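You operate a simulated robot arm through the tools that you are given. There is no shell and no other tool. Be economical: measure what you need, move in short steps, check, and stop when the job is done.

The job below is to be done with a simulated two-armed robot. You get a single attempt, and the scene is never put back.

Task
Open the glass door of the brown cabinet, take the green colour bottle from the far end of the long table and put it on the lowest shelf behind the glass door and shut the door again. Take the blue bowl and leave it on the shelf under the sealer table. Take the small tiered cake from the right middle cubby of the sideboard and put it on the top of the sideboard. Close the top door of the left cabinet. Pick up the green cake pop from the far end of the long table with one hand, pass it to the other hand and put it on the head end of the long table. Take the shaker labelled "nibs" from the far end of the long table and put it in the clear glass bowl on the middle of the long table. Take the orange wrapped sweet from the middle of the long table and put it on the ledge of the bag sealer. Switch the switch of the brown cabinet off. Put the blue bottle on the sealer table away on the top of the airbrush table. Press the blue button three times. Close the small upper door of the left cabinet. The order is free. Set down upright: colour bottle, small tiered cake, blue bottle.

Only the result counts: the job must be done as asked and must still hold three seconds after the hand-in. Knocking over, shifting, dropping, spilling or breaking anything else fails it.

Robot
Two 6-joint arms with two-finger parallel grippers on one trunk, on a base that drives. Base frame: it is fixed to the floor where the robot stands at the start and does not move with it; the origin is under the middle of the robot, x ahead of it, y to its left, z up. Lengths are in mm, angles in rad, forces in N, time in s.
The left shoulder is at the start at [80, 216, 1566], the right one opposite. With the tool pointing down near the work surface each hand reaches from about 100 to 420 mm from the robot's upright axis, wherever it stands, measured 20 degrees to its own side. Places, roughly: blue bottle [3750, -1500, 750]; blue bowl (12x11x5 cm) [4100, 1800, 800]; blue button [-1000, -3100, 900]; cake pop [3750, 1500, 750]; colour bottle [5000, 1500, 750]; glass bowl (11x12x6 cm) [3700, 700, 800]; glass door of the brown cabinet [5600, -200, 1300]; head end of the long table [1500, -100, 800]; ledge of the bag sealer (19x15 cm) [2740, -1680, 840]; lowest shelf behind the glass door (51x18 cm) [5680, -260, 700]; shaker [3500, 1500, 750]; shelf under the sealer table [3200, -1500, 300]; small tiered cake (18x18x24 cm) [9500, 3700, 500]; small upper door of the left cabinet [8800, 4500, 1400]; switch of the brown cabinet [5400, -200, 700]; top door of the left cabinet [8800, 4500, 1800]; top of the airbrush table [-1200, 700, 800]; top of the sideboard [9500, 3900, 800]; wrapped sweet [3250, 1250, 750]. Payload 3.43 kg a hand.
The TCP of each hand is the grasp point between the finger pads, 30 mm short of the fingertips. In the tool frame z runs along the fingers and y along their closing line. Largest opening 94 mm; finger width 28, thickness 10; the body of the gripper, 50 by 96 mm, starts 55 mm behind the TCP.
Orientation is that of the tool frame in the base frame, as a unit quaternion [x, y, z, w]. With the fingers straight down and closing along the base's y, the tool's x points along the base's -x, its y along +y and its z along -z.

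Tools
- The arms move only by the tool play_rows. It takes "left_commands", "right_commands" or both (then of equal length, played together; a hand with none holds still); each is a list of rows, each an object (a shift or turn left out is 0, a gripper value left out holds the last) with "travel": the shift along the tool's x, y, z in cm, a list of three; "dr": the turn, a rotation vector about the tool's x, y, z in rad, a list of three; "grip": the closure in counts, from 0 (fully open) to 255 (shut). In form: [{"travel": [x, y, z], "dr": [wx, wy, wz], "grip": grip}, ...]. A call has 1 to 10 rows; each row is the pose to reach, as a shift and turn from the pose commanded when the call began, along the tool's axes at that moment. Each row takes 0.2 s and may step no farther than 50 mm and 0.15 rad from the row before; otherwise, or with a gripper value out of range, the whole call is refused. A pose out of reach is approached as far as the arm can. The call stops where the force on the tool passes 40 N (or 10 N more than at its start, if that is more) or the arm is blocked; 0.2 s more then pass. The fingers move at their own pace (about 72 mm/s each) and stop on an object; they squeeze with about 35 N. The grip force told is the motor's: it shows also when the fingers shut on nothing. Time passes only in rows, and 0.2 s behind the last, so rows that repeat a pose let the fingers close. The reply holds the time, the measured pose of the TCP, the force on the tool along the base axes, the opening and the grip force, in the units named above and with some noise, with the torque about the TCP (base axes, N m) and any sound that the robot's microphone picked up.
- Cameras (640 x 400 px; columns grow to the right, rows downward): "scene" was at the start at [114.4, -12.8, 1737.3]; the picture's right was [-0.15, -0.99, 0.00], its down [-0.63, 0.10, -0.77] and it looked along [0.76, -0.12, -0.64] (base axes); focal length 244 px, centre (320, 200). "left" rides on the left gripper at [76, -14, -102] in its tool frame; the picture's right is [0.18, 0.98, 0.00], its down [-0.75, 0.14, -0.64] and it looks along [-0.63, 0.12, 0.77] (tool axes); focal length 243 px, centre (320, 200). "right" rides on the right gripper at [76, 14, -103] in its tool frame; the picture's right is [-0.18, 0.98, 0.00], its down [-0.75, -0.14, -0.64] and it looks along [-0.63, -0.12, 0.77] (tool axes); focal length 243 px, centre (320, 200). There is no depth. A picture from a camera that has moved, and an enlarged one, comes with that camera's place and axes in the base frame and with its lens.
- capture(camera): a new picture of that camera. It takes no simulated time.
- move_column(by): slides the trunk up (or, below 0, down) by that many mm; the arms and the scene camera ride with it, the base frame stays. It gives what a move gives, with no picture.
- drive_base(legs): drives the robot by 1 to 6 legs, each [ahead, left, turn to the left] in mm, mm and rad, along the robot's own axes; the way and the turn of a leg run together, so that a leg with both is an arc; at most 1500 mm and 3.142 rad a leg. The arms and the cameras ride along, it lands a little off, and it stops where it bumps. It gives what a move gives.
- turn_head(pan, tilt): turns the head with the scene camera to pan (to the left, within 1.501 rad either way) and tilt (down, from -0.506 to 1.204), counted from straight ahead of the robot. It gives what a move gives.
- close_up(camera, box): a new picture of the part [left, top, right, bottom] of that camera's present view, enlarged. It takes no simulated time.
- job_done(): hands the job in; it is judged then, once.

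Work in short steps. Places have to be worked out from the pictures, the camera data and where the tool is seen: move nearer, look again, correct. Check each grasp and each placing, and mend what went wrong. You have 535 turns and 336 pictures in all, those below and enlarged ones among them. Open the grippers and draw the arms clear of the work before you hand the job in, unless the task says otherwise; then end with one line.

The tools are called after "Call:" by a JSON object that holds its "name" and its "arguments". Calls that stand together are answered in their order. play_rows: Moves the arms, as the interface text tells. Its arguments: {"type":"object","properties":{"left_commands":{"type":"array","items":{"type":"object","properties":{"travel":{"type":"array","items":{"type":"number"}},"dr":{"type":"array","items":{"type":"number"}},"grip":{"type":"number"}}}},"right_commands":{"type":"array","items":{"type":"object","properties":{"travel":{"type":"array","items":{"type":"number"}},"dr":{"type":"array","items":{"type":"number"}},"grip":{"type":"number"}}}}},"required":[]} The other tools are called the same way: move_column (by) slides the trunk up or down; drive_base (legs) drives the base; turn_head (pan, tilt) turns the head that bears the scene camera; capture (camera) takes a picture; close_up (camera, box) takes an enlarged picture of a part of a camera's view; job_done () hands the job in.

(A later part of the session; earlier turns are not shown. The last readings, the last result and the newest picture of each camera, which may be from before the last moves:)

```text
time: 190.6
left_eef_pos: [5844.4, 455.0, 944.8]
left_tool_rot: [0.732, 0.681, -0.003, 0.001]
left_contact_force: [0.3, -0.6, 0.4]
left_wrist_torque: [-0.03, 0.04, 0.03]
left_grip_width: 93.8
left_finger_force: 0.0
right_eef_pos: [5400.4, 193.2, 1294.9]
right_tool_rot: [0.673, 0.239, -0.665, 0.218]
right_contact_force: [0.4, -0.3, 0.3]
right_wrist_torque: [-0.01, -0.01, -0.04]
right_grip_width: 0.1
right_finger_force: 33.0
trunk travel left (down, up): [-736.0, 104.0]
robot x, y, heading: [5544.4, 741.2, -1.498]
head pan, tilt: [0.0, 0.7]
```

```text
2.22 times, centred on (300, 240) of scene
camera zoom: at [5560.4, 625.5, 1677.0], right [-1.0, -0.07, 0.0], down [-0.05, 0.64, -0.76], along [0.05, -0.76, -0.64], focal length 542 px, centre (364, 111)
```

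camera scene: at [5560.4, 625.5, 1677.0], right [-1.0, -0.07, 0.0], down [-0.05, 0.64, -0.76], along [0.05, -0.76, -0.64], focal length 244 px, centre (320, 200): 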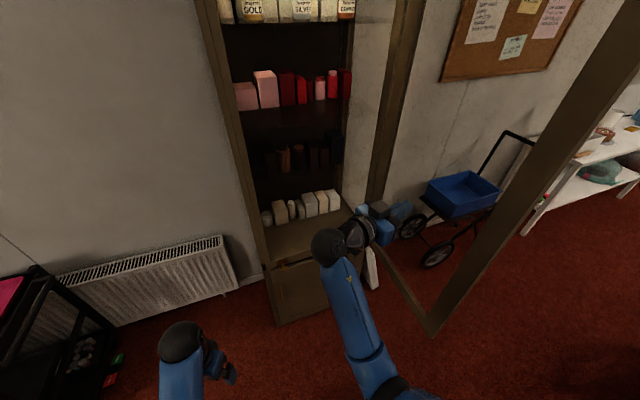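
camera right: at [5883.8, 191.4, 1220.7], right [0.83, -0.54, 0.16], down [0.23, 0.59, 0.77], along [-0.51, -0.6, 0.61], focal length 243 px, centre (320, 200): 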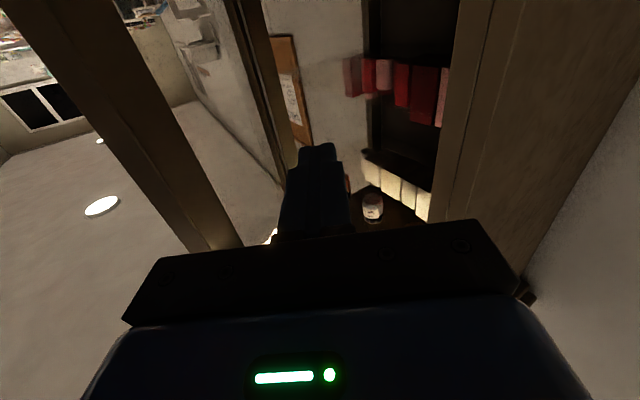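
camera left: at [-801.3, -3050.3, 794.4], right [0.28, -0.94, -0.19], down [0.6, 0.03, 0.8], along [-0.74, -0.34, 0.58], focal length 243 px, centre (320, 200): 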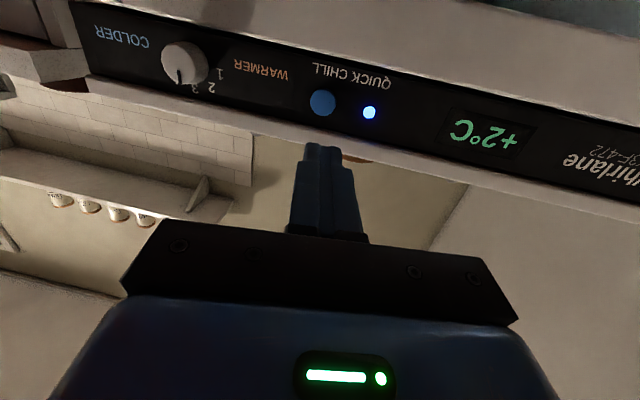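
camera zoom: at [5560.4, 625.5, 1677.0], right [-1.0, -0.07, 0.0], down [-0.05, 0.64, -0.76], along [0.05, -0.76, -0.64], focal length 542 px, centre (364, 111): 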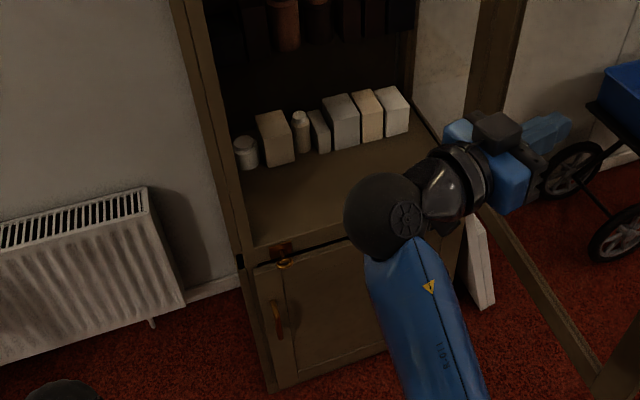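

The orange thing at the left looks like a lock; the switch should be at the right. I fold the right arm back to clear the view.

Call:
{"name": "play_rows", "arguments": {"right_commands": [{"dr": [-0.15, 0, 0]}, {"dr": [-0.3, 0, 0]}, {"dr": [-0.45, 0, 0]}, {"dr": [-0.6, 0, 0]}, {"dr": [-0.75, 0, 0]}, {"dr": [-0.9, 0, 0]}, {"dr": [-1.05, 0, 0]}]}}

Call:
{"name": "play_rows", "arguments": {"right_commands": [{"dr": [0, 0.15, 0], "travel": [4, 0, 0], "grip": 0}, {"dr": [0, 0.3, 0], "travel": [8, 0, 0]}, {"dr": [0, 0.45, 0], "travel": [12, 0, 0]}, {"dr": [0, 0.6, 0], "travel": [16, 0, -1]}, {"dr": [0, 0.75, 0], "travel": [20, 0, -3]}, {"dr": [0, 0.9, 0], "travel": [23, 0, -6]}, {"dr": [0, 1.05, 0], "travel": [25, 0, -9]}, {"dr": [0, 1.2, 0], "travel": [27, 0, -13]}, {"dr": [0, 1.35, 0], "travel": [28, 0, -17]}, {"dr": [0, 1.5, 0], "travel": [28, 0, -20]}]}}

Call:
{"name": "turn_head", "arguments": {"pan": 0.1, "tilt": 0.85}}

Call:
{"name": "capture", "arguments": {"camera": "scene"}}

```text
time: 192.2
left_eef_pos: [5840.4, 455.1, 945.9]
left_tool_rot: [0.732, 0.681, -0.001, 0.002]
left_contact_force: [0.7, 0.8, -0.7]
left_wrist_torque: [0.01, -0.03, 0.01]
left_grip_width: 94.0
left_finger_force: 0.0
right_eef_pos: [5392.9, 193.7, 1294.3]
right_tool_rot: [0.474, 0.539, -0.454, 0.528]
right_contact_force: [-0.3, -0.1, 0.0]
right_wrist_torque: [-0.03, 0.01, 0.0]
right_grip_width: 0.2
right_finger_force: 32.9
trunk travel left (down, up): [-736.0, 104.0]
robot x, y, heading: [5544.4, 739.9, -1.497]
head pan, tilt: [0.0, 0.7]
```

```text
time: 194.4
left_eef_pos: [5841.7, 456.4, 946.1]
left_tool_rot: [0.733, 0.681, -0.001, 0.002]
left_contact_force: [0.2, 0.2, 0.5]
left_wrist_torque: [-0.01, -0.01, -0.04]
left_grip_width: 93.8
left_finger_force: 0.1
right_eef_pos: [5367.7, 415.3, 958.8]
right_tool_rot: [0.657, 0.754, -0.01, 0.022]
right_contact_force: [-0.2, -0.5, 0.3]
right_wrist_torque: [0.0, -0.01, 0.01]
right_grip_width: 94.0
right_finger_force: 0.1
right hand out of reach, approached as far as the arm can: row 9, 10
trunk travel left (down, up): [-736.0, 104.0]
robot x, y, heading: [5547.4, 737.1, -1.496]
head pan, tilt: [0.0, 0.7]
```

```text
time: 195.1
left_eef_pos: [5841.2, 455.8, 945.3]
left_tool_rot: [0.732, 0.681, -0.001, 0.002]
left_contact_force: [0.1, 0.1, 0.4]
left_wrist_torque: [0.0, 0.0, -0.02]
left_grip_width: 94.1
left_finger_force: 0.1
right_eef_pos: [5367.0, 415.4, 959.4]
right_tool_rot: [0.656, 0.754, -0.011, 0.023]
right_contact_force: [-0.1, 0.0, 0.0]
right_wrist_torque: [0.06, 0.01, 0.0]
right_grip_width: 94.1
right_finger_force: 0.1
trunk travel left (down, up): [-736.0, 104.0]
robot x, y, heading: [5543.9, 742.1, -1.5]
head pan, tilt: [0.099, 0.85]
```

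```text
262 pictures are left
camera scene: at [5560.1, 632.8, 1664.9], right [-0.99, -0.17, 0.0], down [-0.13, 0.74, -0.66], along [0.11, -0.65, -0.75], focal length 244 px, centre (320, 200)
```

scene: 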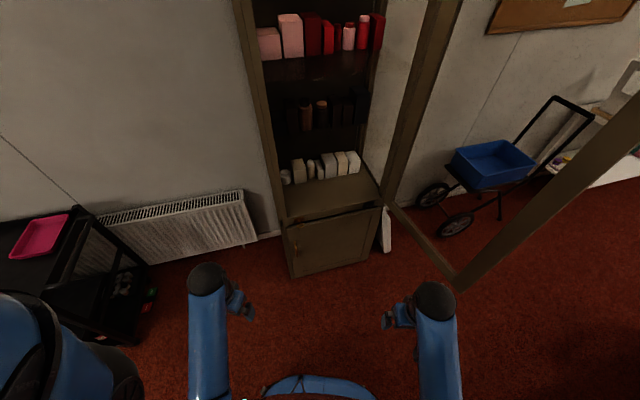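

I zoom on the lower cabinet.

Call:
{"name": "close_up", "arguments": {"camera": "scene", "box": [260, 150, 420, 280]}}

```text
3.08 times, centred on (340, 215) of scene
camera zoom: at [5560.1, 632.8, 1664.9], right [-0.99, -0.17, 0.0], down [-0.13, 0.74, -0.66], along [0.11, -0.65, -0.75], focal length 750 px, centre (258, 154)
```

zoom: 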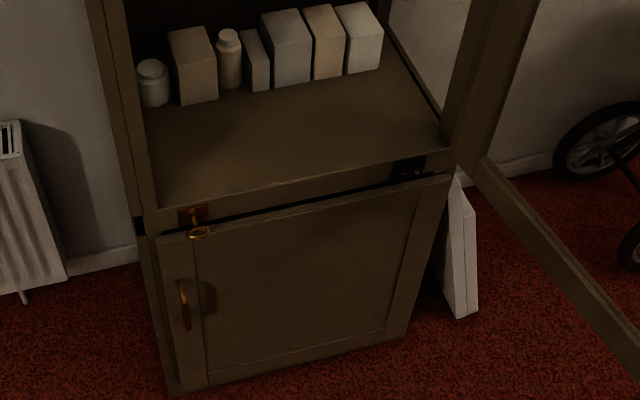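

The dark plate at right (≈[5442,-247,664]) is the switch. I zoom further.

Call:
{"name": "close_up", "arguments": {"camera": "scene", "box": [350, 178, 380, 200]}}

```text
16.00 times, centred on (365, 189) of scene
camera zoom: at [5560.1, 632.8, 1664.9], right [-0.99, -0.17, 0.0], down [-0.13, 0.74, -0.66], along [0.11, -0.65, -0.75], focal length 3902 px, centre (-400, 376)
```

zoom: 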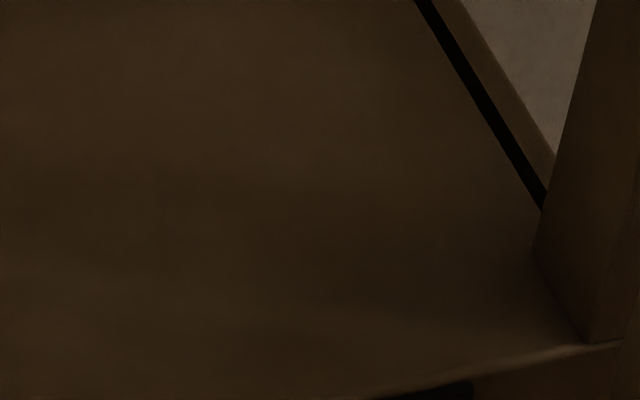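

Call:
{"name": "close_up", "arguments": {"camera": "scene", "box": [354, 195, 384, 214]}}

```text
16.00 times, centred on (369, 204) of scene
camera zoom: at [5560.1, 632.8, 1664.9], right [-0.99, -0.17, 0.0], down [-0.13, 0.74, -0.66], along [0.11, -0.65, -0.75], focal length 3902 px, centre (-464, 128)
```

zoom: 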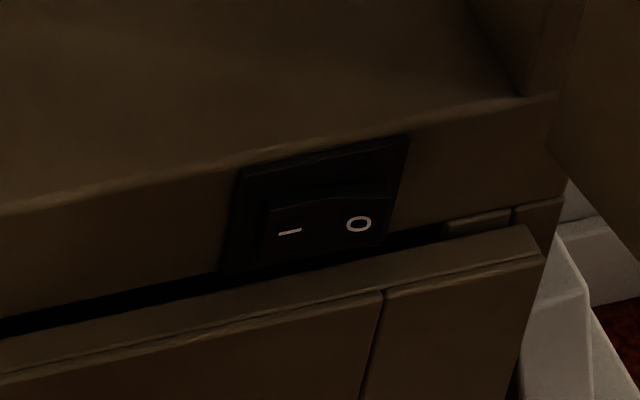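

It's a rocker with "I" left and "O" right; I must press the O (right) side at ≈[5426,-249,654]. I drive closer along my current heading (right arm already lined up) and lower the trunk.

Call:
{"name": "drive_base", "arguments": {"legs": [[330, 0, 0]]}}

Call:
{"name": "move_column", "arguments": {"by": -330}}

Call:
{"name": "play_rows", "arguments": {"right_commands": [{"travel": [-1.6, 0, 0], "dr": [0, -0.15, 0], "grip": 255}, {"travel": [-3.2, 0, 0], "dr": [0, -0.3, 0], "grip": 255}, {"travel": [-4.8, 0, -0.5], "dr": [0, -0.45, 0], "grip": 255}, {"travel": [-6.4, 0, -1], "dr": [0, -0.6, 0], "grip": 255}, {"travel": [-8, 0, -1.5], "dr": [0, -0.75, 0], "grip": 255}, {"travel": [-9.6, 0, -2], "dr": [0, -0.9, 0], "grip": 255}, {"travel": [-11.2, 0, -2], "dr": [0, -1.05, 0], "grip": 255}, {"travel": [-12.8, 0, -2], "dr": [0, -1.2, 0], "grip": 255}, {"travel": [-14.4, 0, -2], "dr": [0, -1.35, 0], "grip": 255}, {"travel": [-16, 0, -2], "dr": [0, -1.5, 0], "grip": 255}]}}

Call:
{"name": "capture", "arguments": {"camera": "right"}}

```text
time: 197.3
left_eef_pos: [5862.9, 125.4, 945.6]
left_tool_rot: [0.733, 0.68, -0.002, 0.003]
left_contact_force: [0.7, -0.6, 0.4]
left_wrist_torque: [0.0, -0.03, -0.04]
left_grip_width: 94.3
left_finger_force: 0.0
right_eef_pos: [5390.3, 86.8, 960.9]
right_tool_rot: [0.658, 0.753, -0.012, 0.022]
right_contact_force: [0.2, -0.6, 0.2]
right_wrist_torque: [-0.04, 0.0, 0.02]
right_grip_width: 94.1
right_finger_force: 0.1
trunk travel left (down, up): [-736.0, 104.0]
robot x, y, heading: [5570.9, 412.0, -1.505]
head pan, tilt: [0.099, 0.85]
```

```text
time: 200.6
left_eef_pos: [5864.0, 124.9, 615.2]
left_tool_rot: [0.734, 0.679, -0.001, 0.001]
left_contact_force: [0.0, -0.5, -0.6]
left_wrist_torque: [-0.01, -0.01, -0.01]
left_grip_width: 94.1
left_finger_force: 0.1
right_eef_pos: [5391.4, 84.1, 628.9]
right_tool_rot: [0.658, 0.752, -0.011, 0.021]
right_contact_force: [-0.3, 0.2, -0.6]
right_wrist_torque: [0.01, 0.03, -0.02]
right_grip_width: 94.0
right_finger_force: 0.0
trunk travel left (down, up): [-406.0, 434.0]
robot x, y, heading: [5570.3, 412.7, -1.5]
head pan, tilt: [0.099, 0.85]
```

```text
time: 202.8
left_eef_pos: [5863.9, 124.2, 615.5]
left_tool_rot: [0.733, 0.68, -0.001, 0.001]
left_contact_force: [1.4, 0.9, 0.7]
left_wrist_torque: [0.0, 0.03, 0.02]
left_grip_width: 94.0
left_finger_force: 0.1
right_eef_pos: [5410.4, -71.0, 657.3]
right_tool_rot: [0.474, 0.536, -0.456, 0.529]
right_contact_force: [-0.9, -0.3, -0.6]
right_wrist_torque: [0.0, -0.01, -0.01]
right_grip_width: 0.0
right_finger_force: 33.2
trunk travel left (down, up): [-406.0, 434.0]
robot x, y, heading: [5570.6, 410.7, -1.501]
head pan, tilt: [0.099, 0.85]
```

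```text
258 pictures are left
camera right: at [5412.7, 32.9, 584.3], right [0.97, 0.13, 0.2], down [-0.23, 0.6, 0.77], along [-0.02, -0.79, 0.61], focal length 243 px, centre (320, 200)
```

right: 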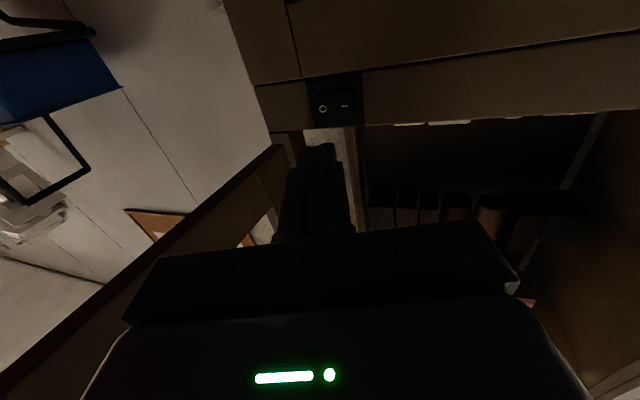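

Two rays give O ≈[5430,-236,669]. I bring the closed fingertips to ~30 mm in front of it.

Call:
{"name": "play_rows", "arguments": {"right_commands": [{"travel": [-0.6, -0.2, 4]}, {"travel": [-1.2, -0.4, 8]}, {"travel": [-1.65, -0.5, 10.7]}, {"travel": [-1.65, -0.5, 10.7]}]}}

Call:
{"name": "close_up", "arguments": {"camera": "right", "box": [220, 40, 460, 190]}}

```text
time: 203.8
left_eef_pos: [5864.2, 125.6, 614.8]
left_tool_rot: [0.733, 0.68, -0.001, 0.002]
left_contact_force: [-1.1, -0.6, -0.6]
left_wrist_torque: [0.02, -0.02, 0.05]
left_grip_width: 94.0
left_finger_force: 0.1
right_eef_pos: [5422.0, -178.9, 673.5]
right_tool_rot: [0.474, 0.536, -0.458, 0.528]
right_contact_force: [-0.5, -1.3, 0.2]
right_wrist_torque: [0.0, 0.01, 0.01]
right_grip_width: 0.1
right_finger_force: 33.1
trunk travel left (down, up): [-406.0, 434.0]
robot x, y, heading: [5568.7, 407.2, -1.503]
head pan, tilt: [0.099, 0.85]
```

```text
2.67 times, centred on (340, 115) of right
camera zoom: at [5422.7, -74.6, 599.9], right [0.97, 0.13, 0.2], down [-0.23, 0.6, 0.77], along [-0.02, -0.79, 0.61], focal length 647 px, centre (267, 427)
```

zoom: 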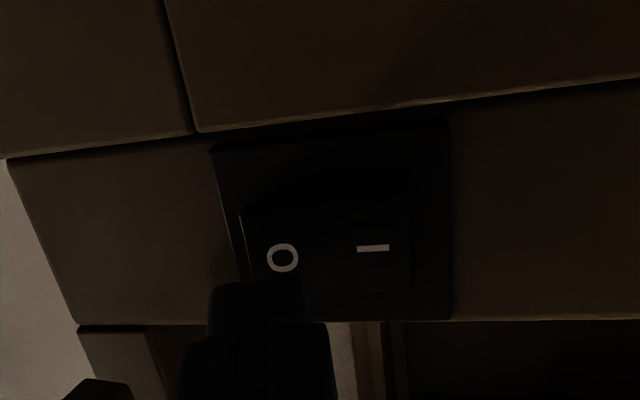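

The tip will land just outside the O, as wanted. I press forward slowly.

Call:
{"name": "play_rows", "arguments": {"right_commands": [{"travel": [0, 0, 1.5]}, {"travel": [0, 0, 2.5]}, {"travel": [0, 0, 3]}, {"travel": [0, 0, 3.4]}, {"travel": [0, 0, 3.8]}, {"travel": [0, 0, 4.2]}]}}

Call:
{"name": "play_rows", "arguments": {"right_commands": [{"travel": [0, 0, -3]}, {"travel": [0, 0, -6]}, {"travel": [0, 0, -8]}]}}

Call:
{"name": "close_up", "arguments": {"camera": "right", "box": [220, 40, 460, 190]}}

```text
time: 204.7
left_eef_pos: [5864.0, 127.2, 615.9]
left_tool_rot: [0.734, 0.679, -0.001, 0.004]
left_contact_force: [-0.2, 0.0, 0.5]
left_wrist_torque: [0.0, 0.02, -0.01]
left_grip_width: 93.8
left_finger_force: 0.1
right_eef_pos: [5424.2, -206.7, 671.1]
right_tool_rot: [0.473, 0.536, -0.457, 0.529]
right_contact_force: [-1.1, 22.0, 8.1]
right_wrist_torque: [-0.53, -0.12, 0.27]
right_grip_width: 0.0
right_finger_force: 33.4
trunk travel left (down, up): [-406.0, 434.0]
robot x, y, heading: [5572.9, 409.0, -1.499]
head pan, tilt: [0.099, 0.85]
heard: click
stopped in row 4 (right hand): the force on the tool passed its limit at 46 N (the readings are from after the stop); the commanded pose is now the measured one
```

```text
time: 205.5
left_eef_pos: [5862.6, 125.2, 614.7]
left_tool_rot: [0.733, 0.68, 0.0, 0.002]
left_contact_force: [0.0, 0.0, -0.5]
left_wrist_torque: [-0.02, -0.01, -0.01]
left_grip_width: 93.9
left_finger_force: 0.2
right_eef_pos: [5413.0, -129.0, 670.7]
right_tool_rot: [0.474, 0.538, -0.456, 0.528]
right_contact_force: [0.4, -0.5, -0.1]
right_wrist_torque: [-0.01, 0.01, 0.01]
right_grip_width: 0.0
right_finger_force: 33.3
trunk travel left (down, up): [-406.0, 434.0]
robot x, y, heading: [5563.8, 408.4, -1.506]
head pan, tilt: [0.099, 0.85]
```

```text
2.67 times, centred on (340, 115) of right
camera zoom: at [5415.5, -23.7, 598.1], right [0.97, 0.13, 0.19], down [-0.23, 0.6, 0.77], along [-0.02, -0.79, 0.61], focal length 647 px, centre (267, 427)
```

zoom: 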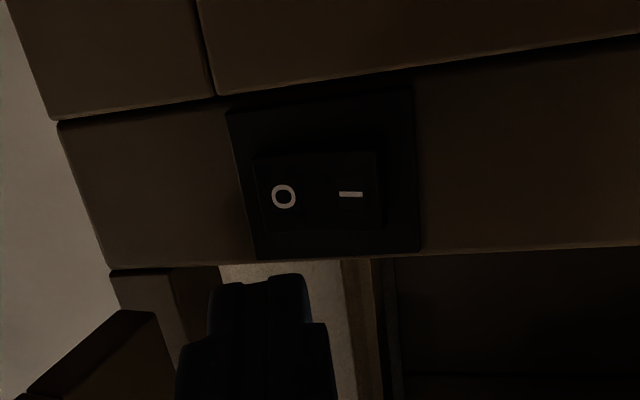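

Click heard: switched to O. I fold the right arm back, raise the trunk, and check the cabinet light.

Call:
{"name": "play_rows", "arguments": {"right_commands": [{"dr": [0, 0.15, 0], "travel": [0, 0, -2.5], "grip": 0}, {"dr": [0, 0.3, 0], "travel": [0, 0, -5]}, {"dr": [0, 0.45, 0], "travel": [0, 0, -7.5]}, {"dr": [0, 0.6, 0], "travel": [0, 0, -10]}, {"dr": [0, 0.75, 0], "travel": [0, 0, -12]}, {"dr": [0, 0.9, 0], "travel": [0, 0, -14]}, {"dr": [0, 1.05, 0], "travel": [1, 0, -16]}, {"dr": [0, 1.2, 0], "travel": [2, 0, -18]}, {"dr": [0, 1.35, 0], "travel": [3, 0, -19]}, {"dr": [0, 1.5, 0], "travel": [3, 0, -20]}]}}

Call:
{"name": "drive_base", "arguments": {"legs": [[-250, 0, 0.4]]}}

Call:
{"name": "move_column", "arguments": {"by": 380}}

Call:
{"name": "turn_head", "arguments": {"pan": 0.0, "tilt": 0.3}}

Call:
{"name": "capture", "arguments": {"camera": "scene"}}

```text
time: 207.7
left_eef_pos: [5863.8, 125.2, 616.2]
left_tool_rot: [0.734, 0.679, -0.001, 0.001]
left_contact_force: [0.6, -0.8, 0.5]
left_wrist_torque: [0.02, -0.01, 0.0]
left_grip_width: 94.1
left_finger_force: 0.0
right_eef_pos: [5386.5, 76.7, 627.3]
right_tool_rot: [0.658, 0.753, -0.011, 0.02]
right_contact_force: [-0.8, 0.5, 0.0]
right_wrist_torque: [0.0, -0.02, 0.0]
right_grip_width: 94.0
right_finger_force: 0.1
right hand out of reach, approached as far as the arm can: row 10
trunk travel left (down, up): [-406.0, 434.0]
robot x, y, heading: [5571.4, 413.2, -1.505]
head pan, tilt: [0.099, 0.85]
```

```text
time: 209.5
left_eef_pos: [5887.0, 494.0, 615.8]
left_tool_rot: [0.587, 0.81, 0.0, 0.002]
left_contact_force: [0.2, 0.0, -0.1]
left_wrist_torque: [-0.01, -0.02, 0.0]
left_grip_width: 94.0
left_finger_force: 0.0
right_eef_pos: [5466.8, 264.4, 626.1]
right_tool_rot: [0.497, 0.867, -0.007, 0.023]
right_contact_force: [-0.1, 0.5, 1.0]
right_wrist_torque: [0.0, 0.0, -0.02]
right_grip_width: 93.9
right_finger_force: 0.0
trunk travel left (down, up): [-406.0, 434.0]
robot x, y, heading: [5505.7, 644.5, -1.106]
head pan, tilt: [0.099, 0.85]
```

```text
time: 213.2
left_eef_pos: [5886.5, 491.7, 995.4]
left_tool_rot: [0.586, 0.81, -0.001, 0.002]
left_contact_force: [0.0, -0.5, 0.3]
left_wrist_torque: [0.02, 0.03, 0.01]
left_grip_width: 94.1
left_finger_force: 0.1
right_eef_pos: [5466.3, 264.5, 1005.7]
right_tool_rot: [0.497, 0.867, -0.008, 0.022]
right_contact_force: [0.5, -0.5, -0.2]
right_wrist_torque: [-0.01, 0.0, 0.02]
right_grip_width: 94.4
right_finger_force: 0.0
trunk travel left (down, up): [-786.0, 54.0]
robot x, y, heading: [5504.4, 642.8, -1.106]
head pan, tilt: [0.099, 0.85]
```

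```text
time: 214.1
left_eef_pos: [5886.6, 493.0, 995.7]
left_tool_rot: [0.587, 0.81, -0.001, 0.002]
left_contact_force: [-0.5, 0.2, 0.1]
left_wrist_torque: [-0.01, 0.0, 0.01]
left_grip_width: 93.8
left_finger_force: 0.1
right_eef_pos: [5465.5, 265.1, 1006.4]
right_tool_rot: [0.498, 0.867, -0.007, 0.023]
right_contact_force: [-0.6, 0.0, 0.3]
right_wrist_torque: [0.0, -0.01, -0.01]
right_grip_width: 94.0
right_finger_force: 0.0
trunk travel left (down, up): [-786.0, 54.0]
robot x, y, heading: [5502.4, 639.1, -1.112]
head pan, tilt: [0.0, 0.3]
```

```text
255 pictures are left
camera scene: at [5560.1, 532.8, 1763.1], right [-0.89, -0.45, 0.0], down [-0.13, 0.27, -0.95], along [0.43, -0.85, -0.3], focal length 244 px, centre (320, 200)
```

scene: 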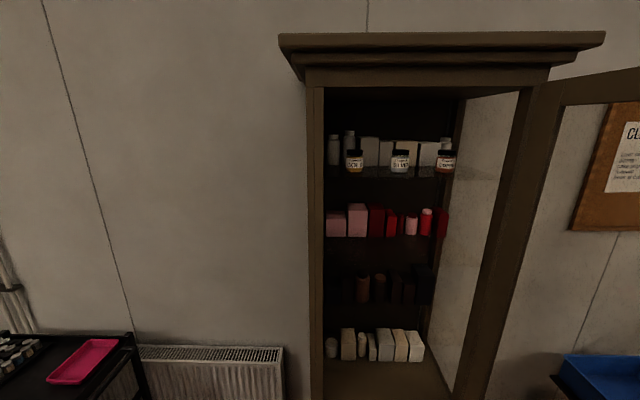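

The cabinet light is off, so the switch is off. Now I go to the far end of the table to find the green colour bottle: shift along the aisle and turn round.

Call:
{"name": "drive_base", "arguments": {"legs": [[0, 680, 0], [0, 0, 2.6]]}}

Call:
{"name": "turn_head", "arguments": {"pan": 0.3, "tilt": 0.6}}

Call:
{"name": "capture", "arguments": {"camera": "scene"}}

```text
time: 224.1
left_eef_pos: [5844.8, 1263.4, 994.4]
left_tool_rot: [-0.639, 0.769, 0.003, 0.001]
left_contact_force: [0.2, 0.6, -0.2]
left_wrist_torque: [0.0, 0.01, -0.01]
left_grip_width: 93.8
left_finger_force: 0.0
right_eef_pos: [6323.2, 1261.4, 1007.5]
right_tool_rot: [0.717, -0.697, -0.02, -0.012]
right_contact_force: [1.0, 0.6, 0.1]
right_wrist_torque: [-0.01, 0.01, 0.04]
right_grip_width: 94.0
right_finger_force: 0.0
trunk travel left (down, up): [-786.0, 54.0]
robot x, y, heading: [6102.8, 947.7, 1.533]
head pan, tilt: [0.0, 0.3]
```

```text
time: 224.9
left_eef_pos: [5843.9, 1262.5, 995.7]
left_tool_rot: [-0.639, 0.769, 0.001, 0.001]
left_contact_force: [1.0, 0.3, 0.0]
left_wrist_torque: [0.02, -0.02, 0.0]
left_grip_width: 94.0
left_finger_force: 0.1
right_eef_pos: [6322.7, 1261.4, 1007.2]
right_tool_rot: [0.716, -0.697, -0.02, -0.013]
right_contact_force: [0.1, -0.2, -0.2]
right_wrist_torque: [-0.02, 0.04, 0.01]
right_grip_width: 93.8
right_finger_force: 0.1
trunk travel left (down, up): [-786.0, 54.0]
robot x, y, heading: [6108.3, 946.6, 1.525]
head pan, tilt: [0.3, 0.6]
```

```text
254 pictures are left
camera scene: at [6085.4, 1063.4, 1735.8], right [0.97, 0.26, 0.0], down [0.15, -0.55, -0.83], along [-0.21, 0.8, -0.56], focal length 244 px, centre (320, 200)
```

scene: 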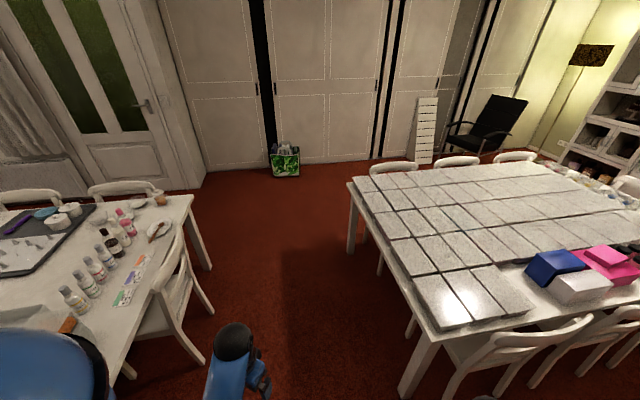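

I zoom on the bottles.

Call:
{"name": "close_up", "arguments": {"camera": "scene", "box": [30, 180, 230, 330]}}

```text
2.67 times, centred on (130, 255) of scene
camera zoom: at [6085.4, 1063.4, 1735.8], right [0.97, 0.26, 0.0], down [0.15, -0.55, -0.83], along [-0.21, 0.8, -0.56], focal length 650 px, centre (827, 53)
```

zoom: 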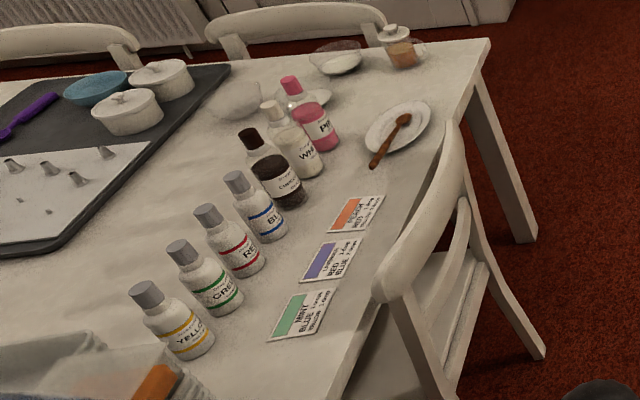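

Row order: yellow, GREEN, red, blue… Green bottle ≈[4912,1449,760], 265 mm in from the table end, behind an end chair. I drive into the gap at the table end and face it, with the right arm lined up.

Call:
{"name": "drive_base", "arguments": {"legs": [[673, 383, 0], [0, 0, 2.088]]}}

Call:
{"name": "turn_head", "arguments": {"pan": 0.0, "tilt": 0.75}}

Call:
{"name": "capture", "arguments": {"camera": "scene"}}

```text
time: 234.1
left_eef_pos: [5639.1, 1248.5, 996.2]
left_tool_rot: [0.982, 0.188, -0.001, 0.002]
left_contact_force: [0.5, -0.1, -0.2]
left_wrist_torque: [0.03, -0.02, 0.04]
left_grip_width: 93.9
left_finger_force: 0.0
right_eef_pos: [5385.5, 1654.4, 1006.4]
right_tool_rot: [0.957, 0.29, -0.019, 0.011]
right_contact_force: [-0.4, 0.8, -0.2]
right_wrist_torque: [-0.01, -0.01, 0.0]
right_grip_width: 94.1
right_finger_force: 0.0
trunk travel left (down, up): [-786.0, 54.0]
robot x, y, heading: [5767.1, 1641.5, -2.617]
head pan, tilt: [0.3, 0.6]
```

```text
time: 234.9
left_eef_pos: [5640.5, 1248.8, 994.9]
left_tool_rot: [0.982, 0.189, -0.002, 0.001]
left_contact_force: [0.6, 1.5, -0.1]
left_wrist_torque: [-0.02, 0.02, 0.02]
left_grip_width: 94.1
left_finger_force: 0.1
right_eef_pos: [5385.0, 1654.6, 1007.4]
right_tool_rot: [0.957, 0.29, -0.02, 0.011]
right_contact_force: [0.2, 1.1, -0.5]
right_wrist_torque: [0.02, -0.01, -0.01]
right_grip_width: 93.6
right_finger_force: 0.0
trunk travel left (down, up): [-786.0, 54.0]
robot x, y, heading: [5764.8, 1640.8, -2.616]
head pan, tilt: [0.0, 0.75]
```

```text
252 pictures are left
camera scene: at [5668.3, 1582.4, 1722.9], right [-0.5, 0.87, 0.0], down [0.59, 0.34, -0.73], along [-0.63, -0.37, -0.68], focal length 244 px, centre (320, 200)
```

scene: 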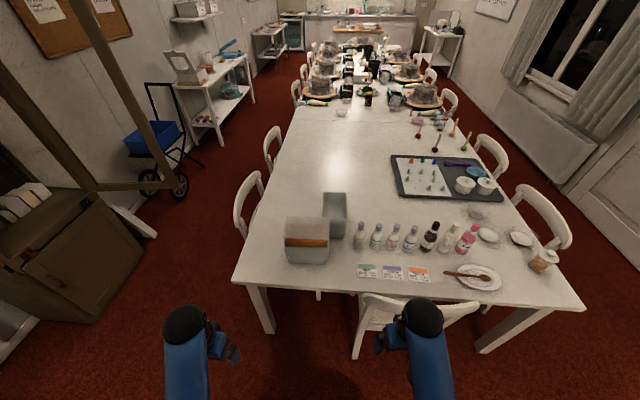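

Great view. I zoom on the bottles from here for triangulation.

Call:
{"name": "close_up", "arguments": {"camera": "scene", "box": [330, 205, 490, 305]}}

```text
4.00 times, centred on (410, 255) of scene
camera zoom: at [5668.3, 1582.4, 1722.9], right [-0.5, 0.87, 0.0], down [0.59, 0.34, -0.73], along [-0.63, -0.37, -0.68], focal length 976 px, centre (-40, -20)
```

zoom: 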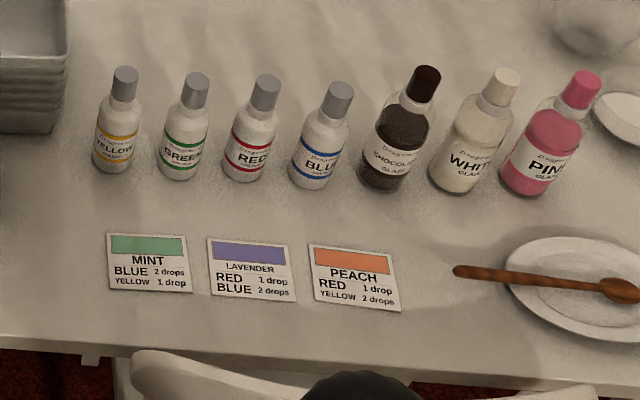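

Green bottle stands about 794 mm ahead, 245 right; body ~58 mm, cap ~31 mm wide. I raise and pitch the right hand forward, lower the trunk a bit, and advance.

Call:
{"name": "play_rows", "arguments": {"right_commands": [{"travel": [-2, -0.6, -3.5], "dr": [0, -0.13, 0], "grip": 0}, {"travel": [-4, -1.2, -7], "dr": [0, -0.26, 0]}, {"travel": [-6.5, -1.8, -10.5], "dr": [0, -0.39, 0]}, {"travel": [-9, -2.4, -14], "dr": [0, -0.52, 0]}, {"travel": [-11, -3, -17.5], "dr": [0, -0.65, 0]}, {"travel": [-13, -3.7, -20.5], "dr": [0, -0.78, 0]}, {"travel": [-15, -4.4, -22], "dr": [0, -0.9, 0]}]}}

Call:
{"name": "move_column", "arguments": {"by": -200}}

Call:
{"name": "drive_base", "arguments": {"legs": [[110, 0, 0]]}}

Call:
{"name": "capture", "arguments": {"camera": "right"}}

```text
time: 236.5
left_eef_pos: [5638.9, 1248.9, 995.6]
left_tool_rot: [0.982, 0.188, -0.001, 0.002]
left_contact_force: [-0.3, 0.1, -0.3]
left_wrist_torque: [0.01, 0.0, -0.02]
left_grip_width: 94.1
left_finger_force: 0.1
right_eef_pos: [5223.1, 1608.6, 1220.1]
right_tool_rot: [0.852, 0.257, -0.435, 0.139]
right_contact_force: [-0.2, 0.7, -0.8]
right_wrist_torque: [0.0, 0.0, -0.01]
right_grip_width: 93.9
right_finger_force: 0.0
right hand out of reach, approached as far as the arm can: row 4, 5, 6, 7
trunk travel left (down, up): [-786.0, 54.0]
robot x, y, heading: [5762.6, 1635.0, -2.618]
head pan, tilt: [0.0, 0.75]
```

```text
time: 238.7
left_eef_pos: [5639.1, 1248.4, 795.6]
left_tool_rot: [0.982, 0.188, -0.002, 0.002]
left_contact_force: [-0.5, -0.2, 1.8]
left_wrist_torque: [-0.03, -0.01, 0.03]
left_grip_width: 94.0
left_finger_force: 0.0
right_eef_pos: [5221.7, 1608.3, 1020.4]
right_tool_rot: [0.852, 0.256, -0.434, 0.137]
right_contact_force: [0.4, 0.0, -0.7]
right_wrist_torque: [0.0, -0.01, 0.0]
right_grip_width: 94.0
right_finger_force: 0.1
trunk travel left (down, up): [-586.0, 254.0]
robot x, y, heading: [5762.3, 1638.8, -2.614]
head pan, tilt: [0.0, 0.75]
```

```text
time: 239.9
left_eef_pos: [5544.4, 1193.5, 795.4]
left_tool_rot: [0.982, 0.189, -0.002, 0.001]
left_contact_force: [-0.6, 0.5, 0.9]
left_wrist_torque: [-0.01, -0.02, 0.01]
left_grip_width: 93.7
left_finger_force: 0.0
right_eef_pos: [5126.0, 1551.4, 1020.7]
right_tool_rot: [0.852, 0.257, -0.435, 0.137]
right_contact_force: [-0.1, 0.7, -0.6]
right_wrist_torque: [0.0, -0.03, -0.04]
right_grip_width: 93.7
right_finger_force: 0.0
trunk travel left (down, up): [-586.0, 254.0]
robot x, y, heading: [5672.0, 1583.6, -2.616]
head pan, tilt: [0.0, 0.75]
```

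```text
250 pictures are left
camera right: at [5241.1, 1610.3, 1019.5], right [0.46, -0.87, 0.16], down [-0.02, 0.17, 0.98], along [-0.89, -0.45, 0.06], focal length 243 px, centre (320, 200)
```

right: 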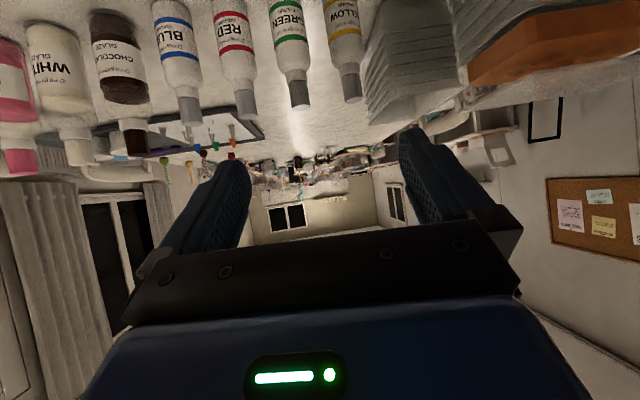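

Triangulated: green cap top ≈[4906,1447,897]. I move to a pre-grasp 120 mm short of the cap along the tool axis, narrowing the fingers to ~60 mm.

Call:
{"name": "play_rows", "arguments": {"right_commands": [{"travel": [-0.4, -0.95, 4.1], "grip": 95}, {"travel": [-0.85, -1.9, 8.2], "grip": 95}, {"travel": [-1.3, -2.8, 12.3], "grip": 95}, {"travel": [-1.7, -3.75, 16.4], "grip": 95}, {"travel": [-1.7, -3.75, 16.4], "grip": 95}]}}

Call:
{"name": "capture", "arguments": {"camera": "right"}}

```text
time: 241.1
left_eef_pos: [5545.1, 1192.4, 795.4]
left_tool_rot: [0.982, 0.189, -0.002, 0.001]
left_contact_force: [0.2, -0.4, 0.2]
left_wrist_torque: [-0.01, 0.01, -0.01]
left_grip_width: 94.0
left_finger_force: 0.0
right_eef_pos: [4988.9, 1500.0, 938.0]
right_tool_rot: [0.852, 0.258, -0.434, 0.138]
right_contact_force: [0.7, 0.2, -0.5]
right_wrist_torque: [0.01, -0.04, 0.0]
right_grip_width: 58.9
right_finger_force: 0.1
trunk travel left (down, up): [-586.0, 254.0]
robot x, y, heading: [5670.3, 1583.3, -2.617]
head pan, tilt: [0.0, 0.75]
```

```text
249 pictures are left
camera right: at [5102.8, 1558.0, 936.6], right [0.46, -0.87, 0.16], down [-0.02, 0.17, 0.99], along [-0.89, -0.45, 0.06], focal length 243 px, centre (320, 200)
```

right: 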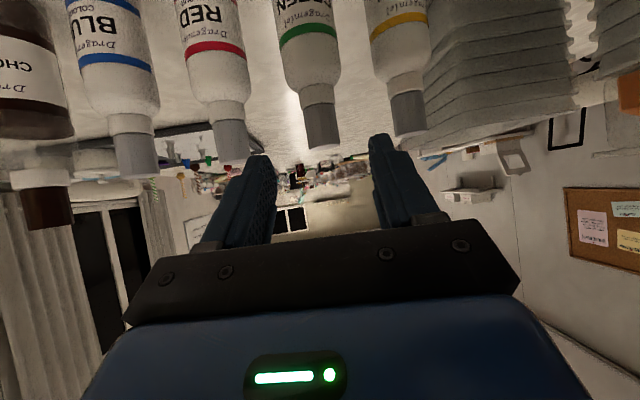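

Cap centred between the fingers. I advance ~114 mm to the cap and close.

Call:
{"name": "play_rows", "arguments": {"right_commands": [{"travel": [-0.4, -0.1, 4], "grip": 95}, {"travel": [-0.8, -0.2, 8], "grip": 95}, {"travel": [-1.05, -0.3, 11.4], "grip": 95}, {"travel": [-1.05, -0.3, 11.4], "grip": 95}]}}

Call:
{"name": "capture", "arguments": {"camera": "right"}}

```text
time: 242.1
left_eef_pos: [5544.1, 1193.4, 794.6]
left_tool_rot: [0.982, 0.189, -0.001, 0.001]
left_contact_force: [0.3, -0.9, 0.3]
left_wrist_torque: [-0.02, 0.0, -0.02]
left_grip_width: 93.8
left_finger_force: 0.0
right_eef_pos: [4903.6, 1448.0, 881.9]
right_tool_rot: [0.852, 0.257, -0.434, 0.137]
right_contact_force: [0.5, -0.1, 0.0]
right_wrist_torque: [0.03, 0.03, -0.01]
right_grip_width: 59.1
right_finger_force: 0.0
trunk travel left (down, up): [-586.0, 254.0]
robot x, y, heading: [5664.5, 1581.6, -2.616]
head pan, tilt: [0.0, 0.75]
```

```text
248 pictures are left
camera right: at [5017.9, 1505.9, 881.3], right [0.46, -0.87, 0.16], down [-0.02, 0.17, 0.99], along [-0.89, -0.45, 0.06], focal length 243 px, centre (320, 200)
```

right: 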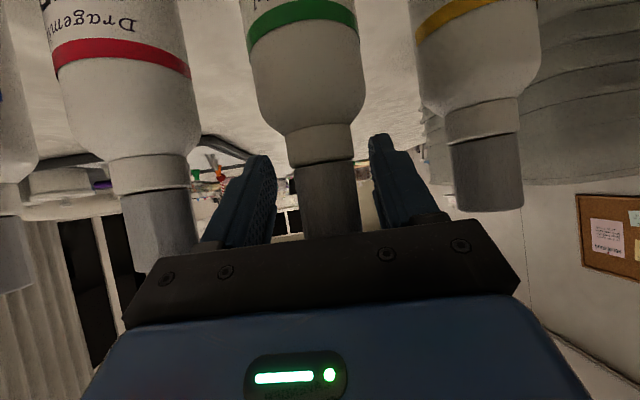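

The cap sits between the fingers; close.

Call:
{"name": "play_rows", "arguments": {"right_commands": [{"grip": 255}, {"grip": 255}, {"grip": 255}, {"grip": 255}]}}

Call:
{"name": "play_rows", "arguments": {"right_commands": [{"travel": [-1.6, 0, -1.2], "grip": 255}, {"travel": [-4.1, 0, -2.9], "grip": 255}, {"travel": [-7, 0, -5], "grip": 255}, {"travel": [-9.8, 0, -7.0], "grip": 255}, {"travel": [-12.2, 0, -8.7], "grip": 255}]}}

Call:
{"name": "capture", "arguments": {"camera": "right"}}

Call:
{"name": "capture", "arguments": {"camera": "scene"}}

```text
time: 243.1
left_eef_pos: [5543.3, 1192.1, 795.3]
left_tool_rot: [0.982, 0.189, -0.002, 0.002]
left_contact_force: [0.2, 0.8, 0.4]
left_wrist_torque: [0.0, 0.0, -0.01]
left_grip_width: 94.0
left_finger_force: 0.0
right_eef_pos: [4904.5, 1447.2, 883.0]
right_tool_rot: [0.852, 0.258, -0.435, 0.139]
right_contact_force: [0.5, -1.1, 1.0]
right_wrist_torque: [-0.04, -0.05, -0.02]
right_grip_width: 27.0
right_finger_force: 34.8
trunk travel left (down, up): [-586.0, 254.0]
robot x, y, heading: [5670.7, 1582.1, -2.614]
head pan, tilt: [0.0, 0.75]
```

```text
time: 244.3
left_eef_pos: [5544.1, 1192.0, 794.8]
left_tool_rot: [0.982, 0.188, -0.002, 0.001]
left_contact_force: [0.2, -0.8, 0.1]
left_wrist_torque: [-0.03, 0.05, -0.01]
left_grip_width: 94.0
left_finger_force: 0.1
right_eef_pos: [4904.0, 1450.2, 1028.9]
right_tool_rot: [0.853, 0.258, -0.433, 0.138]
right_contact_force: [0.3, -0.2, -1.4]
right_wrist_torque: [-0.01, 0.04, 0.02]
right_grip_width: 26.6
right_finger_force: 35.9
trunk travel left (down, up): [-586.0, 254.0]
robot x, y, heading: [5673.4, 1580.3, -2.618]
head pan, tilt: [0.0, 0.75]
```

```text
247 pictures are left
camera right: at [5017.4, 1508.5, 1027.8], right [0.46, -0.87, 0.16], down [-0.02, 0.17, 0.99], along [-0.89, -0.45, 0.06], focal length 243 px, centre (320, 200)
```

right: 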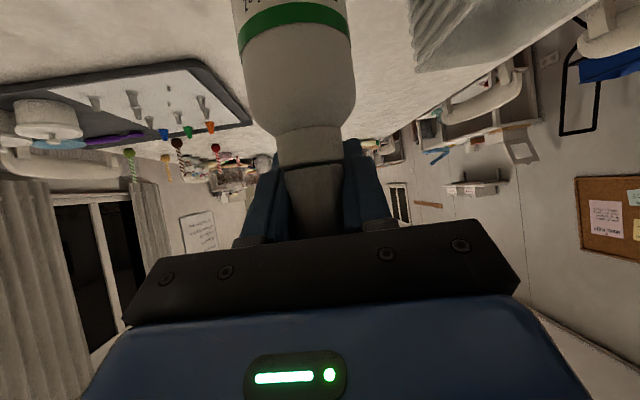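

```text
246 pictures are left
camera scene: at [5571.9, 1526.3, 1522.8], right [-0.5, 0.86, 0.0], down [0.59, 0.34, -0.73], along [-0.63, -0.37, -0.68], focal length 244 px, centre (320, 200)
```

scene: 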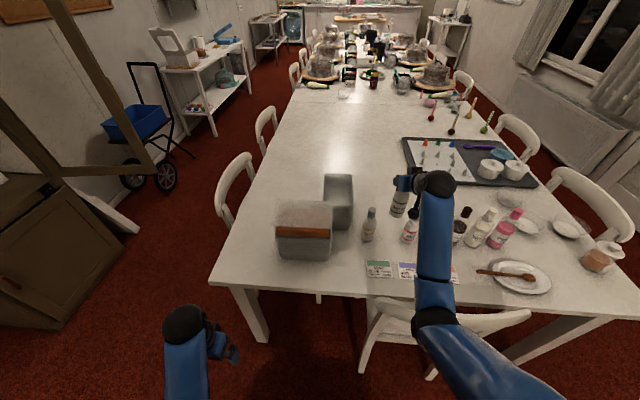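

The green bottle is held upright. I lift it higher, back away from the chair, and draw the arm in.

Call:
{"name": "play_rows", "arguments": {"right_commands": [{"travel": [-3.2, 0, -2.4], "grip": 255}, {"travel": [-6.5, 0, -4.7], "grip": 255}]}}

Call:
{"name": "drive_base", "arguments": {"legs": [[-170, 0, 0]]}}

Call:
{"name": "play_rows", "arguments": {"right_commands": [{"travel": [1.7, 0, -2.4], "grip": 255}, {"travel": [3.5, 0, -5.0], "grip": 255}, {"travel": [5.2, 0, -7.4], "grip": 255}, {"travel": [7, 0, -9.8], "grip": 255}, {"travel": [8.7, 0, -12.2], "grip": 255}, {"travel": [10.5, 0, -14.6], "grip": 255}]}}

```text
time: 244.9
left_eef_pos: [5543.1, 1192.0, 795.4]
left_tool_rot: [0.982, 0.189, -0.002, 0.001]
left_contact_force: [0.4, 0.5, 0.4]
left_wrist_torque: [-0.01, 0.02, 0.0]
left_grip_width: 93.9
left_finger_force: 0.1
right_eef_pos: [4901.9, 1449.1, 1108.1]
right_tool_rot: [0.853, 0.257, -0.433, 0.138]
right_contact_force: [0.4, -0.5, -0.6]
right_wrist_torque: [0.01, 0.04, 0.01]
right_grip_width: 26.6
right_finger_force: 35.0
trunk travel left (down, up): [-586.0, 254.0]
robot x, y, heading: [5668.8, 1587.2, -2.611]
head pan, tilt: [0.0, 0.75]
```

```text
time: 246.3
left_eef_pos: [5685.5, 1273.8, 794.6]
left_tool_rot: [0.982, 0.189, 0.0, 0.001]
left_contact_force: [-0.4, -0.2, 0.8]
left_wrist_torque: [0.03, 0.01, -0.01]
left_grip_width: 93.9
left_finger_force: 0.1
right_eef_pos: [5044.0, 1530.3, 1105.7]
right_tool_rot: [0.853, 0.258, -0.433, 0.138]
right_contact_force: [0.5, -0.6, -1.7]
right_wrist_torque: [0.0, 0.0, 0.0]
right_grip_width: 26.8
right_finger_force: 35.1
trunk travel left (down, up): [-586.0, 254.0]
robot x, y, heading: [5811.2, 1666.4, -2.618]
head pan, tilt: [0.0, 0.75]
```

```text
time: 247.8
left_eef_pos: [5687.8, 1275.7, 795.7]
left_tool_rot: [0.982, 0.191, -0.002, 0.001]
left_contact_force: [0.1, 0.3, -0.9]
left_wrist_torque: [0.03, -0.02, -0.01]
left_grip_width: 93.9
left_finger_force: 0.1
right_eef_pos: [5197.8, 1634.5, 1108.6]
right_tool_rot: [0.852, 0.257, -0.434, 0.138]
right_contact_force: [0.8, 0.0, -1.3]
right_wrist_torque: [0.02, 0.04, -0.01]
right_grip_width: 26.4
right_finger_force: 35.0
trunk travel left (down, up): [-586.0, 254.0]
robot x, y, heading: [5812.2, 1662.6, -2.61]
head pan, tilt: [0.0, 0.75]
```

I turn toward the aisle and drive back in front of the open cabinet.

Call:
{"name": "drive_base", "arguments": {"legs": [[0, 0, 1.51], [770, 0, 0], [0, -600, 0]]}}

Call:
{"name": "turn_head", "arguments": {"pan": -0.2, "tilt": 0.75}}

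Call:
{"name": "capture", "arguments": {"camera": "scene"}}

```text
time: 258.6
left_eef_pos: [5979.7, 550.5, 794.9]
left_tool_rot: [0.596, 0.803, -0.001, 0.002]
left_contact_force: [-0.3, -1.0, -0.2]
left_wrist_torque: [0.02, 0.02, -0.04]
left_grip_width: 94.0
left_finger_force: 0.1
right_eef_pos: [5579.8, 92.9, 1108.7]
right_tool_rot: [0.455, 0.765, -0.227, 0.394]
right_contact_force: [0.2, 0.7, -1.3]
right_wrist_torque: [-0.03, -0.03, 0.0]
right_grip_width: 25.6
right_finger_force: 34.7
trunk travel left (down, up): [-586.0, 254.0]
robot x, y, heading: [5599.7, 705.8, -1.13]
head pan, tilt: [0.0, 0.75]
```

```text
time: 259.3
left_eef_pos: [5979.3, 550.3, 795.4]
left_tool_rot: [0.596, 0.803, 0.0, 0.002]
left_contact_force: [-0.3, -0.1, -0.4]
left_wrist_torque: [0.0, -0.01, -0.01]
left_grip_width: 94.1
left_finger_force: 0.0
right_eef_pos: [5577.8, 92.9, 1107.9]
right_tool_rot: [0.455, 0.766, -0.225, 0.394]
right_contact_force: [0.4, 0.4, -1.2]
right_wrist_torque: [-0.02, 0.0, -0.05]
right_grip_width: 25.3
right_finger_force: 35.2
trunk travel left (down, up): [-586.0, 254.0]
robot x, y, heading: [5601.9, 708.0, -1.136]
head pan, tilt: [-0.201, 0.75]
```

```text
245 pictures are left
camera scene: at [5633.0, 601.1, 1522.8], right [-0.97, -0.24, 0.0], down [-0.16, 0.66, -0.73], along [0.17, -0.71, -0.68], focal length 244 px, centre (320, 200)
```

scene: 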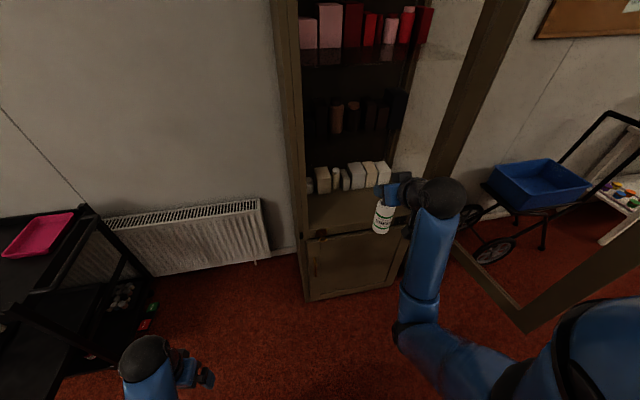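

The bottle is in front of the shelf line. Lowest shelf is at z≈700; I lower the trunk so that the bottle bottom is ~30 mm above it.

Call:
{"name": "move_column", "arguments": {"by": -235}}

Call:
{"name": "drive_base", "arguments": {"legs": [[200, 0, 0]]}}

Call:
{"name": "capture", "arguments": {"camera": "scene"}}

Call:
{"name": "capture", "arguments": {"camera": "right"}}

```text
time: 261.8
left_eef_pos: [5978.6, 550.3, 560.0]
left_tool_rot: [0.597, 0.802, 0.0, 0.002]
left_contact_force: [0.7, 0.7, -1.0]
left_wrist_torque: [-0.02, -0.02, -0.02]
left_grip_width: 94.0
left_finger_force: 0.0
right_eef_pos: [5578.6, 92.3, 873.3]
right_tool_rot: [0.455, 0.765, -0.227, 0.394]
right_contact_force: [-1.0, 0.3, -1.6]
right_wrist_torque: [0.0, -0.02, -0.01]
right_grip_width: 25.2
right_finger_force: 35.2
trunk travel left (down, up): [-351.0, 489.0]
robot x, y, heading: [5600.6, 709.2, -1.134]
head pan, tilt: [-0.201, 0.75]
```

```text
time: 263.4
left_eef_pos: [6061.0, 370.0, 559.5]
left_tool_rot: [0.597, 0.802, 0.001, 0.002]
left_contact_force: [-0.1, 0.6, -0.6]
left_wrist_torque: [-0.02, 0.0, -0.02]
left_grip_width: 94.0
left_finger_force: 0.1
right_eef_pos: [5660.4, -86.3, 874.3]
right_tool_rot: [0.456, 0.765, -0.227, 0.394]
right_contact_force: [0.3, -0.7, -1.8]
right_wrist_torque: [-0.03, 0.03, -0.01]
right_grip_width: 25.2
right_finger_force: 35.2
trunk travel left (down, up): [-351.0, 489.0]
robot x, y, heading: [5685.2, 531.8, -1.14]
head pan, tilt: [-0.201, 0.75]
```

```text
244 pictures are left
camera scene: at [5716.3, 422.7, 1287.7], right [-0.97, -0.23, 0.0], down [-0.16, 0.66, -0.73], along [0.17, -0.71, -0.68], focal length 244 px, centre (320, 200)
```

scene: 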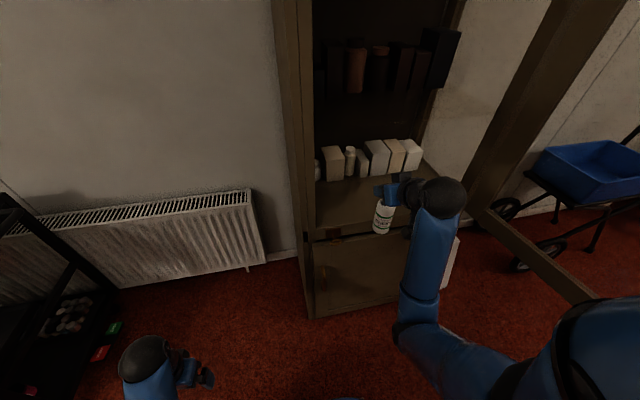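

```text
243 pictures are left
camera right: at [5611.0, 32.1, 872.1], right [0.91, 0.38, 0.16], down [-0.17, 0.0, 0.99], along [0.37, -0.93, 0.06], focal length 243 px, centre (320, 200)
```

right: 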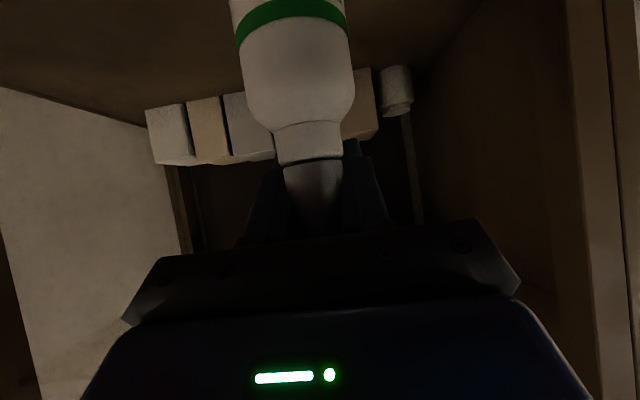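

Bottom ≈733, shelf ≈690: it clears. I go forward 115 mm and then lower until contact.

Call:
{"name": "drive_base", "arguments": {"legs": [[118, 0, 0]]}}

Call:
{"name": "capture", "arguments": {"camera": "scene"}}

Call:
{"name": "capture", "arguments": {"camera": "right"}}

```text
time: 264.6
left_eef_pos: [6111.7, 264.8, 559.8]
left_tool_rot: [0.596, 0.803, 0.0, 0.001]
left_contact_force: [0.5, 0.4, -0.3]
left_wrist_torque: [0.04, -0.02, -0.01]
left_grip_width: 94.1
left_finger_force: 0.1
right_eef_pos: [5712.5, -192.9, 873.9]
right_tool_rot: [0.455, 0.766, -0.226, 0.394]
right_contact_force: [-0.3, -0.3, -2.4]
right_wrist_torque: [-0.02, -0.06, -0.01]
right_grip_width: 25.0
right_finger_force: 34.6
trunk travel left (down, up): [-351.0, 489.0]
robot x, y, heading: [5734.6, 426.1, -1.132]
head pan, tilt: [-0.201, 0.75]
```

```text
242 pictures are left
camera scene: at [5766.5, 316.2, 1287.8], right [-0.97, -0.24, 0.0], down [-0.16, 0.66, -0.73], along [0.17, -0.71, -0.68], focal length 244 px, centre (320, 200)
```

scene: 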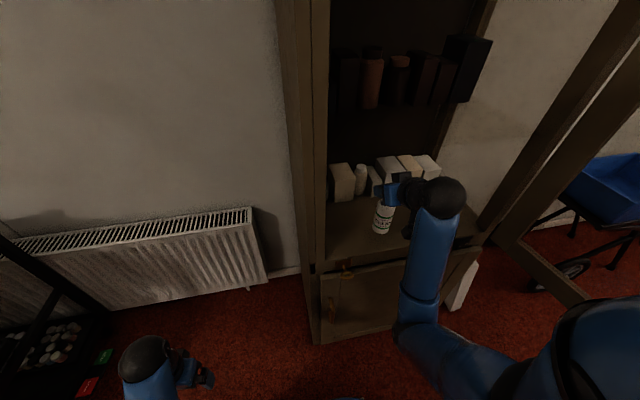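

```text
241 pictures are left
camera right: at [5662.7, -74.7, 872.2], right [0.91, 0.38, 0.16], down [-0.17, -0.01, 0.99], along [0.37, -0.93, 0.06], focal length 243 px, centre (320, 200)
```

right: 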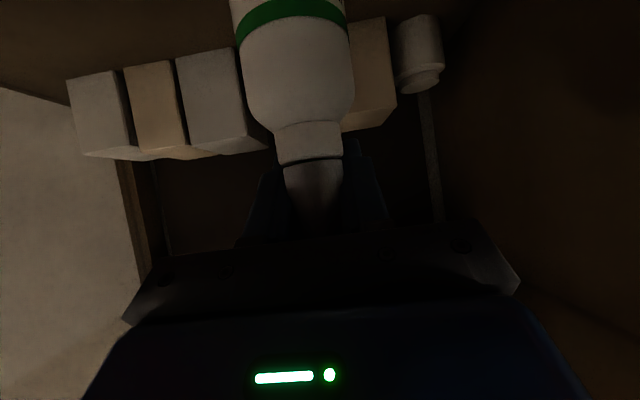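

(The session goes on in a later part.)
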